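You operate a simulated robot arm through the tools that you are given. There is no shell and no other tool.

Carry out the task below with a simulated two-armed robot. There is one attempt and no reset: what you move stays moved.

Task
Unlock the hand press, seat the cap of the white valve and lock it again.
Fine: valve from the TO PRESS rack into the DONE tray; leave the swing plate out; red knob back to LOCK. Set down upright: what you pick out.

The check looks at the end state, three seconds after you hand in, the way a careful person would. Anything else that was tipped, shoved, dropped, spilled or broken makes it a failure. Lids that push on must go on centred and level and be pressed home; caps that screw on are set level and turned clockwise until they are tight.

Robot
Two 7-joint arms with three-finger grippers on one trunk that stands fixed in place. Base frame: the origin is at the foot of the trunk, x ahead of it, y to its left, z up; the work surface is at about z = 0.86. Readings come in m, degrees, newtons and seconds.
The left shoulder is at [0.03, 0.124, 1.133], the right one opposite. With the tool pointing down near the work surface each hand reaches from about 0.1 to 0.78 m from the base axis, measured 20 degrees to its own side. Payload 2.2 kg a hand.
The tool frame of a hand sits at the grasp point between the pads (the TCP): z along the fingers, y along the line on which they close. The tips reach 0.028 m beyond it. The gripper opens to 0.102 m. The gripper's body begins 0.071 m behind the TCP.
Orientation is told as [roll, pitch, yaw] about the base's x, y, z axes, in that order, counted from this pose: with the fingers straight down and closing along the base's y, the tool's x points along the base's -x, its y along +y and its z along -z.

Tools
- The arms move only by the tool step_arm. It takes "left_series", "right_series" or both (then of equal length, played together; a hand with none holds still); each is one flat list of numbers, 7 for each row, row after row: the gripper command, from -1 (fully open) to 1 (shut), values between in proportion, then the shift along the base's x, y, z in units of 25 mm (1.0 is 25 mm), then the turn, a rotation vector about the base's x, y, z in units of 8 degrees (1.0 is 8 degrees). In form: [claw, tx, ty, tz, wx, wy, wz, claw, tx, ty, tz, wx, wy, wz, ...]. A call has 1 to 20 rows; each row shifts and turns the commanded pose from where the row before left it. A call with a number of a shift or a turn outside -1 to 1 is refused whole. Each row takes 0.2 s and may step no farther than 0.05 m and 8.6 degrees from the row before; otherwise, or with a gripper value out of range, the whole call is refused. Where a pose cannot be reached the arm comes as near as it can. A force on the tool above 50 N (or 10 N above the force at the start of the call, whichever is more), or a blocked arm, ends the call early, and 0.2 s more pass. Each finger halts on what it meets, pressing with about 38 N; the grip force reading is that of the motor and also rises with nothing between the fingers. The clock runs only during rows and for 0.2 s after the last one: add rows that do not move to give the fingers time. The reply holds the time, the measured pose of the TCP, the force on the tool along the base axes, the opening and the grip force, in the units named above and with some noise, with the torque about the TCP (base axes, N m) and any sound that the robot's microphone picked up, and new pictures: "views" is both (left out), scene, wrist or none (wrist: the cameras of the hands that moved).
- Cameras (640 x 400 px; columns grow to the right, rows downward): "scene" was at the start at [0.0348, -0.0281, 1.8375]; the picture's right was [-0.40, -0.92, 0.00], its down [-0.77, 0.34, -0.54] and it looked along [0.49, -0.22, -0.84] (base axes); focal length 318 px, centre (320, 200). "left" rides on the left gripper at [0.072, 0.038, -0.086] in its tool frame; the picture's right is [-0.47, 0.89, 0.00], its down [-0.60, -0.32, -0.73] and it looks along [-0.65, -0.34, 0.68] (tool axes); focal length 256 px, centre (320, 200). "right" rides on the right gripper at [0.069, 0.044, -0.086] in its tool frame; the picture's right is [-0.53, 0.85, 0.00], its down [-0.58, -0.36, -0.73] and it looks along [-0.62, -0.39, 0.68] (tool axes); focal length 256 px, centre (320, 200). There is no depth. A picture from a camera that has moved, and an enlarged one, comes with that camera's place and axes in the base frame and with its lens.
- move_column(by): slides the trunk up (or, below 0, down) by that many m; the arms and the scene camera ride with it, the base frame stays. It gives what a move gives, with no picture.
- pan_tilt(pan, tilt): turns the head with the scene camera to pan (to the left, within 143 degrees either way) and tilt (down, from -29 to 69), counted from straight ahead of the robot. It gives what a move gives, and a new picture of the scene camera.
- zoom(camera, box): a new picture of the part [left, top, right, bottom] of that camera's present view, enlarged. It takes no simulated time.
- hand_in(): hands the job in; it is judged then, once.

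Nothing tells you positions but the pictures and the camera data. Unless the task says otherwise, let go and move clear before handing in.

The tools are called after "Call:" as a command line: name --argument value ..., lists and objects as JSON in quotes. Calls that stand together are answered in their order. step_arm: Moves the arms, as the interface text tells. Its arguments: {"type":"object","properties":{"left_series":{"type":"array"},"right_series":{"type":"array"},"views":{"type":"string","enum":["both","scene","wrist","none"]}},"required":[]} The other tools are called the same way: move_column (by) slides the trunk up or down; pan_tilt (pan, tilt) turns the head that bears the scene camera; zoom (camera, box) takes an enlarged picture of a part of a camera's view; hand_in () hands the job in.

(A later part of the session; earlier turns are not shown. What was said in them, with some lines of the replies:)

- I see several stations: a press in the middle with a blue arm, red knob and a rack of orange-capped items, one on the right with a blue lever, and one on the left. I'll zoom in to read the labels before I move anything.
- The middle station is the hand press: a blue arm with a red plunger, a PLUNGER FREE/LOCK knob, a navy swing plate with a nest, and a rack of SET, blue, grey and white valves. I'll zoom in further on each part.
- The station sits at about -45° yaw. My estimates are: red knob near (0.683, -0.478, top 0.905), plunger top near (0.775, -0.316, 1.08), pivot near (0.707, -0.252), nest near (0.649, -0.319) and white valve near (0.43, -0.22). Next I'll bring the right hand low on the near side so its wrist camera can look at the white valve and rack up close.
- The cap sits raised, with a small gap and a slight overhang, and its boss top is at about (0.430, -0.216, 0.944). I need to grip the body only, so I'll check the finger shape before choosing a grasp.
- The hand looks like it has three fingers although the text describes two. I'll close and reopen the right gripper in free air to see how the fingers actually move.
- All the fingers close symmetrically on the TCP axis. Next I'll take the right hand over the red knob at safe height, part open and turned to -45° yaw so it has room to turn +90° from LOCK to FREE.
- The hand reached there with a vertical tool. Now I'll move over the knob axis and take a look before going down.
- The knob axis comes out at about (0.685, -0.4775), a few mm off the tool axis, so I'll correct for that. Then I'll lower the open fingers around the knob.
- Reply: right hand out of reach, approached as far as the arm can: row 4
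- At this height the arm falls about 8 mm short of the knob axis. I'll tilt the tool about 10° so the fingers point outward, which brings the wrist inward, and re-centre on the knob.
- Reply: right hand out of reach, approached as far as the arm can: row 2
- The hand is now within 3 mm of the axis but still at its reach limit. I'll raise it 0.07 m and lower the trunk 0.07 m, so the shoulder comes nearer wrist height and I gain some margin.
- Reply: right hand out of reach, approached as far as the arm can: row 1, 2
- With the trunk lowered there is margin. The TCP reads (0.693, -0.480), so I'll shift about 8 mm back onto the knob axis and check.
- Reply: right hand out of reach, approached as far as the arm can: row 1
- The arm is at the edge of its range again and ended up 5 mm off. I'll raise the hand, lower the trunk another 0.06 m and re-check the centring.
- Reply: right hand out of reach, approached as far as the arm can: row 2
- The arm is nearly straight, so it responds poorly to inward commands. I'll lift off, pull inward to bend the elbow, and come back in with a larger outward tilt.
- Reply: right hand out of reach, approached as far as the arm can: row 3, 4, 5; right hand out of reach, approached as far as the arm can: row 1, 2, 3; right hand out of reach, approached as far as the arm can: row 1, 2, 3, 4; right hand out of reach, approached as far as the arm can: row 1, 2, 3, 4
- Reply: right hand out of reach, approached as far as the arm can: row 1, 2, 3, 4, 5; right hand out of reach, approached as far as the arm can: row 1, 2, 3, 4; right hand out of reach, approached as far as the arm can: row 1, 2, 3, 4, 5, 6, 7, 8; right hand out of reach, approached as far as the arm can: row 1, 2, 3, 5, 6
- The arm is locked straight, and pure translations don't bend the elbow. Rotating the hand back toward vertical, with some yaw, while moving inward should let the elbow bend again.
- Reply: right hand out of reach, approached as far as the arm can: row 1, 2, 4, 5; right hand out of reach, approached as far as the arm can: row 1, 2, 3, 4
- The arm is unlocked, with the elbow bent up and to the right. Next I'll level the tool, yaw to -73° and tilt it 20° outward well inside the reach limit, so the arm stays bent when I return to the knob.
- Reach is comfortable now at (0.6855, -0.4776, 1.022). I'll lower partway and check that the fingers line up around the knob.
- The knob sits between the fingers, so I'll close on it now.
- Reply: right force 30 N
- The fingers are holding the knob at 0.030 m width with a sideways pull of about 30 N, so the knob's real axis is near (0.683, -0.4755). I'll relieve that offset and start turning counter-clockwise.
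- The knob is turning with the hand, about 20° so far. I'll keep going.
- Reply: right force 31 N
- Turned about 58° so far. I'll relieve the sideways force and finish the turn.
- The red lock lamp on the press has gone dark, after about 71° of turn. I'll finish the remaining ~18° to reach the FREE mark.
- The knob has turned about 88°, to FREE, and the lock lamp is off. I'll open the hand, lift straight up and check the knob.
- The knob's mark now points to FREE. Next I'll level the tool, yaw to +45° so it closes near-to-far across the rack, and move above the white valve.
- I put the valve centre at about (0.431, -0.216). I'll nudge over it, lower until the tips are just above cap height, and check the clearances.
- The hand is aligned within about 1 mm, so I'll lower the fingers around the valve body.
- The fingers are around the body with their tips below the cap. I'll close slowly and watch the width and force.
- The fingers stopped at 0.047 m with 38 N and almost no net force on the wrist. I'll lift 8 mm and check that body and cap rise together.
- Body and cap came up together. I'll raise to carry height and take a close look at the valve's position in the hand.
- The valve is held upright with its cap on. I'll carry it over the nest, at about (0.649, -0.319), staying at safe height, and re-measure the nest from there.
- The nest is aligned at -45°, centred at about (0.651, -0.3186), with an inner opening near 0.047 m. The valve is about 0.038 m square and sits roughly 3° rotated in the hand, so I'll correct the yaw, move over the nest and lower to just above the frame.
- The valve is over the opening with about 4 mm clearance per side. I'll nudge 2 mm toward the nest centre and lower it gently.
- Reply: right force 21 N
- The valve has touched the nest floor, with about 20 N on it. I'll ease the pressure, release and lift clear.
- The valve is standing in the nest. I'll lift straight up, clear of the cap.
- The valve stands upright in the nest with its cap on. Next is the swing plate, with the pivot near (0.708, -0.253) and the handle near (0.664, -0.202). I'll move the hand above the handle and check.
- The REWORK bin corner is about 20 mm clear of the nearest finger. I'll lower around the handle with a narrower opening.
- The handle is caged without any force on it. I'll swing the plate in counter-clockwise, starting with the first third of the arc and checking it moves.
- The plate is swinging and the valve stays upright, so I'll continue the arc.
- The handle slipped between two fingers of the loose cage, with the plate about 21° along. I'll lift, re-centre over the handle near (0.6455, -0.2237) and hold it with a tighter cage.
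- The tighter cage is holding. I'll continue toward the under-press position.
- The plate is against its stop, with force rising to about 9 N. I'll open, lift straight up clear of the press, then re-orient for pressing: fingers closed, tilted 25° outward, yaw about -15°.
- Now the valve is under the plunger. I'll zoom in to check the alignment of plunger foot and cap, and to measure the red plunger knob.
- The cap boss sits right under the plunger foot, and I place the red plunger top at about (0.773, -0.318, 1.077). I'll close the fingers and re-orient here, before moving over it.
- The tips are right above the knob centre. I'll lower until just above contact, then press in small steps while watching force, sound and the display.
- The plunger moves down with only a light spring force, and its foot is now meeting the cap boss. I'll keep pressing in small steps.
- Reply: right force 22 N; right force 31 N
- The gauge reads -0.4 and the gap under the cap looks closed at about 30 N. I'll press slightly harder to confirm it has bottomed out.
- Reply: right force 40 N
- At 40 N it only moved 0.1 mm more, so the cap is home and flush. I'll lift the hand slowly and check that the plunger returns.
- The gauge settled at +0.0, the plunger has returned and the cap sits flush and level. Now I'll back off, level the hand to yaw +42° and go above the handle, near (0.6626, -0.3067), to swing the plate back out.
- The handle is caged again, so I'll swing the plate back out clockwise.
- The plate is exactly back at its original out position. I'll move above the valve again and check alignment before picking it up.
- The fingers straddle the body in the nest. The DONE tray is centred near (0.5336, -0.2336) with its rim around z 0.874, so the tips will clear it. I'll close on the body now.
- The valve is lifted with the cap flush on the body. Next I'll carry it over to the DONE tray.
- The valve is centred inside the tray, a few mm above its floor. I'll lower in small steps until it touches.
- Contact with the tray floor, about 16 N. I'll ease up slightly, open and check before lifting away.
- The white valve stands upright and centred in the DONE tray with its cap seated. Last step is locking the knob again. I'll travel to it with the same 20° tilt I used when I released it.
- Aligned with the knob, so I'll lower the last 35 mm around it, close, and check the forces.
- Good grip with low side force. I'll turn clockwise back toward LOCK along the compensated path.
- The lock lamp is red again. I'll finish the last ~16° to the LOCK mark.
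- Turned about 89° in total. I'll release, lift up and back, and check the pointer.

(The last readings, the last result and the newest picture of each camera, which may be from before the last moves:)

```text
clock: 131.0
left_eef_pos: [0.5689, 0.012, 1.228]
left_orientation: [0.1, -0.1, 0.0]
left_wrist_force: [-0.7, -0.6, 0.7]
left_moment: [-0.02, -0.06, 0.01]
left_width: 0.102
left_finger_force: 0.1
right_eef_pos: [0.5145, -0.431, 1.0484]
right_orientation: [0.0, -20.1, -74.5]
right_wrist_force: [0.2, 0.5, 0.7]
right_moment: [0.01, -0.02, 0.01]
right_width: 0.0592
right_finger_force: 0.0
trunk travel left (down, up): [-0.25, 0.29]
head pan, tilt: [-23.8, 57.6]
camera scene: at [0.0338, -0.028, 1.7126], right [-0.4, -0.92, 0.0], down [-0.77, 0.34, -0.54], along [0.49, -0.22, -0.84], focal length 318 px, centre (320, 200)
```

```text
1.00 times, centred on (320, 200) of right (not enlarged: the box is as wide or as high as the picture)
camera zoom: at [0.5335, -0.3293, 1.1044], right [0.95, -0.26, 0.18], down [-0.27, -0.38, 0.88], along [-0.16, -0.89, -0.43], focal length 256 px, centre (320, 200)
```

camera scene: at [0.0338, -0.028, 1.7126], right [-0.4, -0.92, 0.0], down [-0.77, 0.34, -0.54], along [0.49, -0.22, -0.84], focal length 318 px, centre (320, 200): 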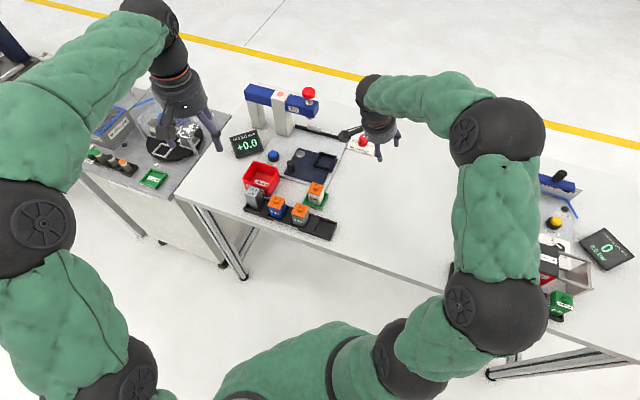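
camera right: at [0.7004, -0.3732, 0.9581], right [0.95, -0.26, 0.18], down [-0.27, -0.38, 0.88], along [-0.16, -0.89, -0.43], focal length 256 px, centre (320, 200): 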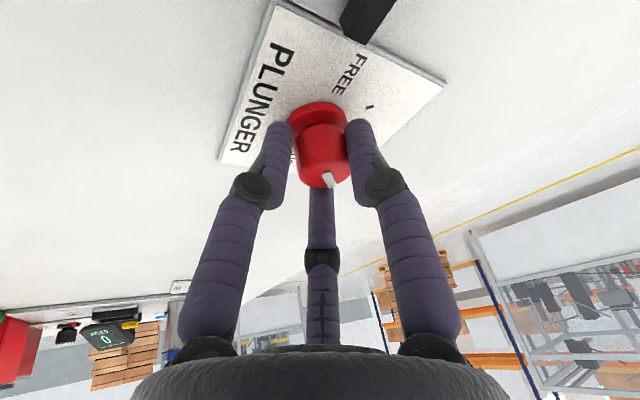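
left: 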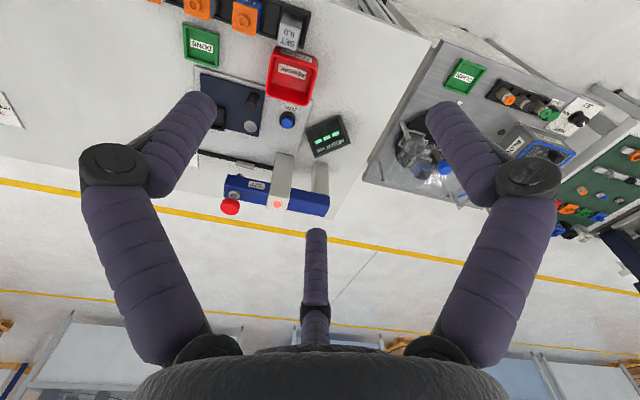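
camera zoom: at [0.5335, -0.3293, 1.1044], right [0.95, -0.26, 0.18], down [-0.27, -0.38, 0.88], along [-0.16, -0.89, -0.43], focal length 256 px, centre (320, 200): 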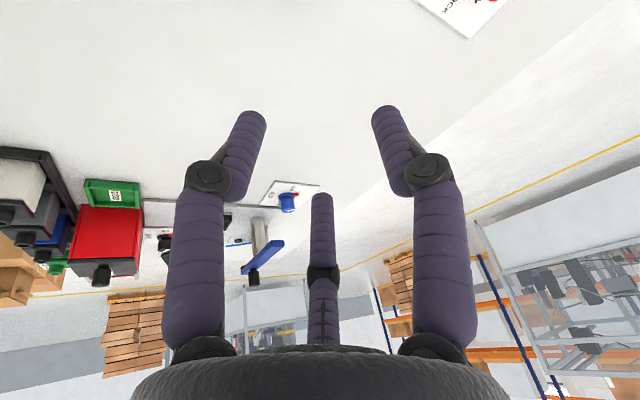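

Call:
step_arm --right_series '[-0.16, -0.6, 0.1, 1, 0, 0, 0, -0.16, -0.8, 0.1, 1, 0, 0, 0, -0.16, -0.8, 0.1, 1, 0, 0, 0, -0.16, -0.8, 0.1, 1, 0, 0, 0, -0.16, -0.8, 0, 1, 0, 0, 0, -0.16, -0.8, 0, 0.6, 0, 0, 0, -0.16, 0, 0, 0, 0, 0, 0]' --views "scene"

Call:
zoom --camera "scene" --box '[335, 115, 385, 165]'

Call:
zoom --camera "scene" --box '[220, 75, 400, 250]'

Call:
zoom --camera "scene" --box '[295, 175, 345, 220]'

```text
clock: 132.6
left_eef_pos: [0.5703, 0.0125, 1.2266]
left_orientation: [0.0, -0.1, 0.0]
left_wrist_force: [0.6, -1.0, 0.1]
left_moment: [0.0, -0.02, 0.01]
left_width: 0.102
left_finger_force: 0.0
right_eef_pos: [0.4013, -0.4211, 1.1887]
right_orientation: [-0.1, -20.1, -74.4]
right_wrist_force: [0.9, -0.2, -0.7]
right_moment: [-0.01, -0.01, -0.03]
right_width: 0.0592
right_finger_force: 0.1
trunk travel left (down, up): [-0.25, 0.29]
head pan, tilt: [-23.8, 57.6]
camera scene: at [0.0356, -0.0282, 1.7125], right [-0.4, -0.92, 0.0], down [-0.77, 0.34, -0.54], along [0.49, -0.22, -0.84], focal length 318 px, centre (320, 200)
```

scene: 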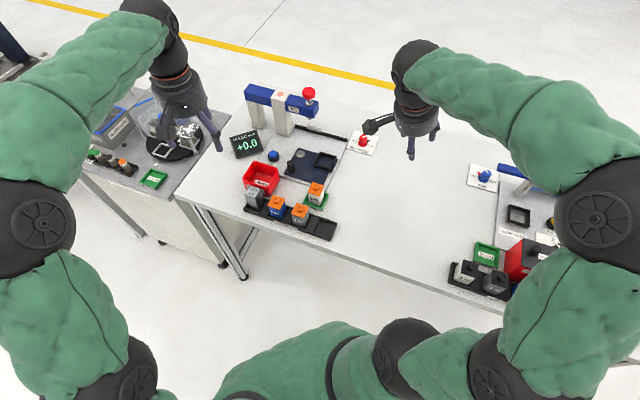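

```text
8.00 times, centred on (360, 140) of scene
camera zoom: at [0.0356, -0.0282, 1.7125], right [-0.4, -0.92, 0.0], down [-0.77, 0.34, -0.54], along [0.49, -0.22, -0.84], focal length 2547 px, centre (0, 680)
```

zoom: 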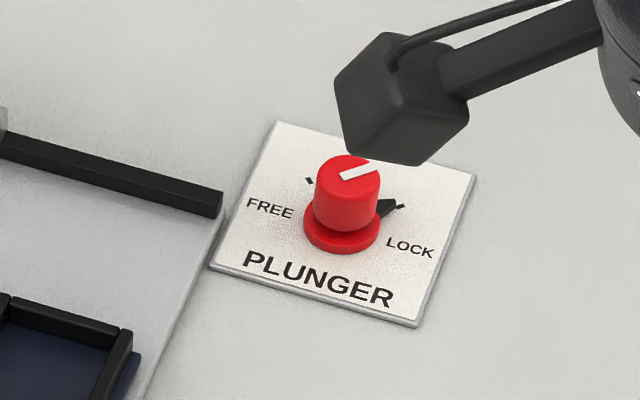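

```text
2.29 times, centred on (310, 162) of scene
camera zoom: at [0.0356, -0.0282, 1.7125], right [-0.4, -0.92, 0.0], down [-0.77, 0.34, -0.54], along [0.49, -0.22, -0.84], focal length 728 px, centre (343, 286)
```

zoom: 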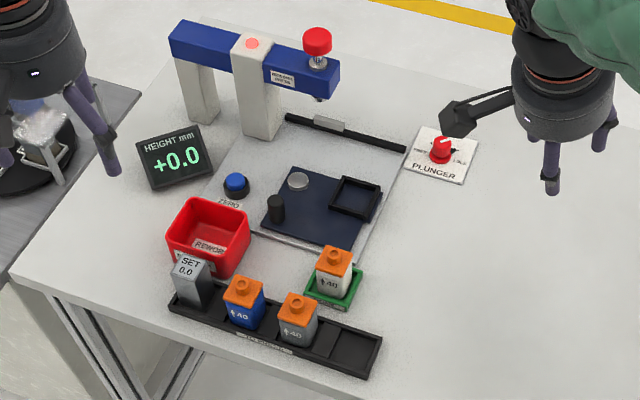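

```text
8.89 times, centred on (320, 198) of scene
camera zoom: at [0.0356, -0.0282, 1.7125], right [-0.4, -0.92, 0.0], down [-0.77, 0.34, -0.54], along [0.49, -0.22, -0.84], focal length 2830 px, centre (320, 222)
```

zoom: 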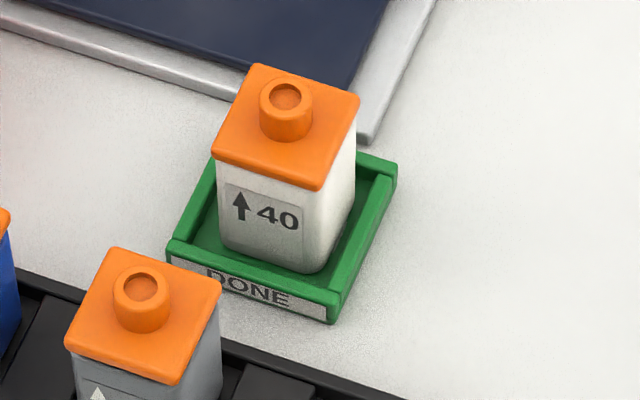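

Everything matches the request:
- The knob pointer is at LOCK and the lamp is red.
- The swing plate is out.
- The white valve stands upright in the DONE tray with its cap flush.
- The other parts look undisturbed, and both hands are clear.

I'm handing the job in.

Call:
hand_in

```text
The job is handed in.
```

I unlocked the press, pressed the white valve's cap home, locked the press again and handed the job in. The check's result hasn't come back to me.

- **Valve:** it stands upright in the DONE tray with its cap flush and level. The press gauge settled at +0.0 mm after the press.
- **Swing plate:** it is back at its original out position.
- **Red knob:** the pointer is on the LOCK mark and the red lock lamp is lit.
- **Everything else:** in the final pictures, nothing else I could see looked moved or tipped. My right arm hid part of the right-hand station.
- **Robot:** both hands are open and clear. I left the trunk 0.125 m lower than it started, because I needed that reach for the knob.

One slip along the way: the plate's handle slipped out of the fingers once while I was swinging it in. I took hold of it again, and the valve stayed upright throughout.
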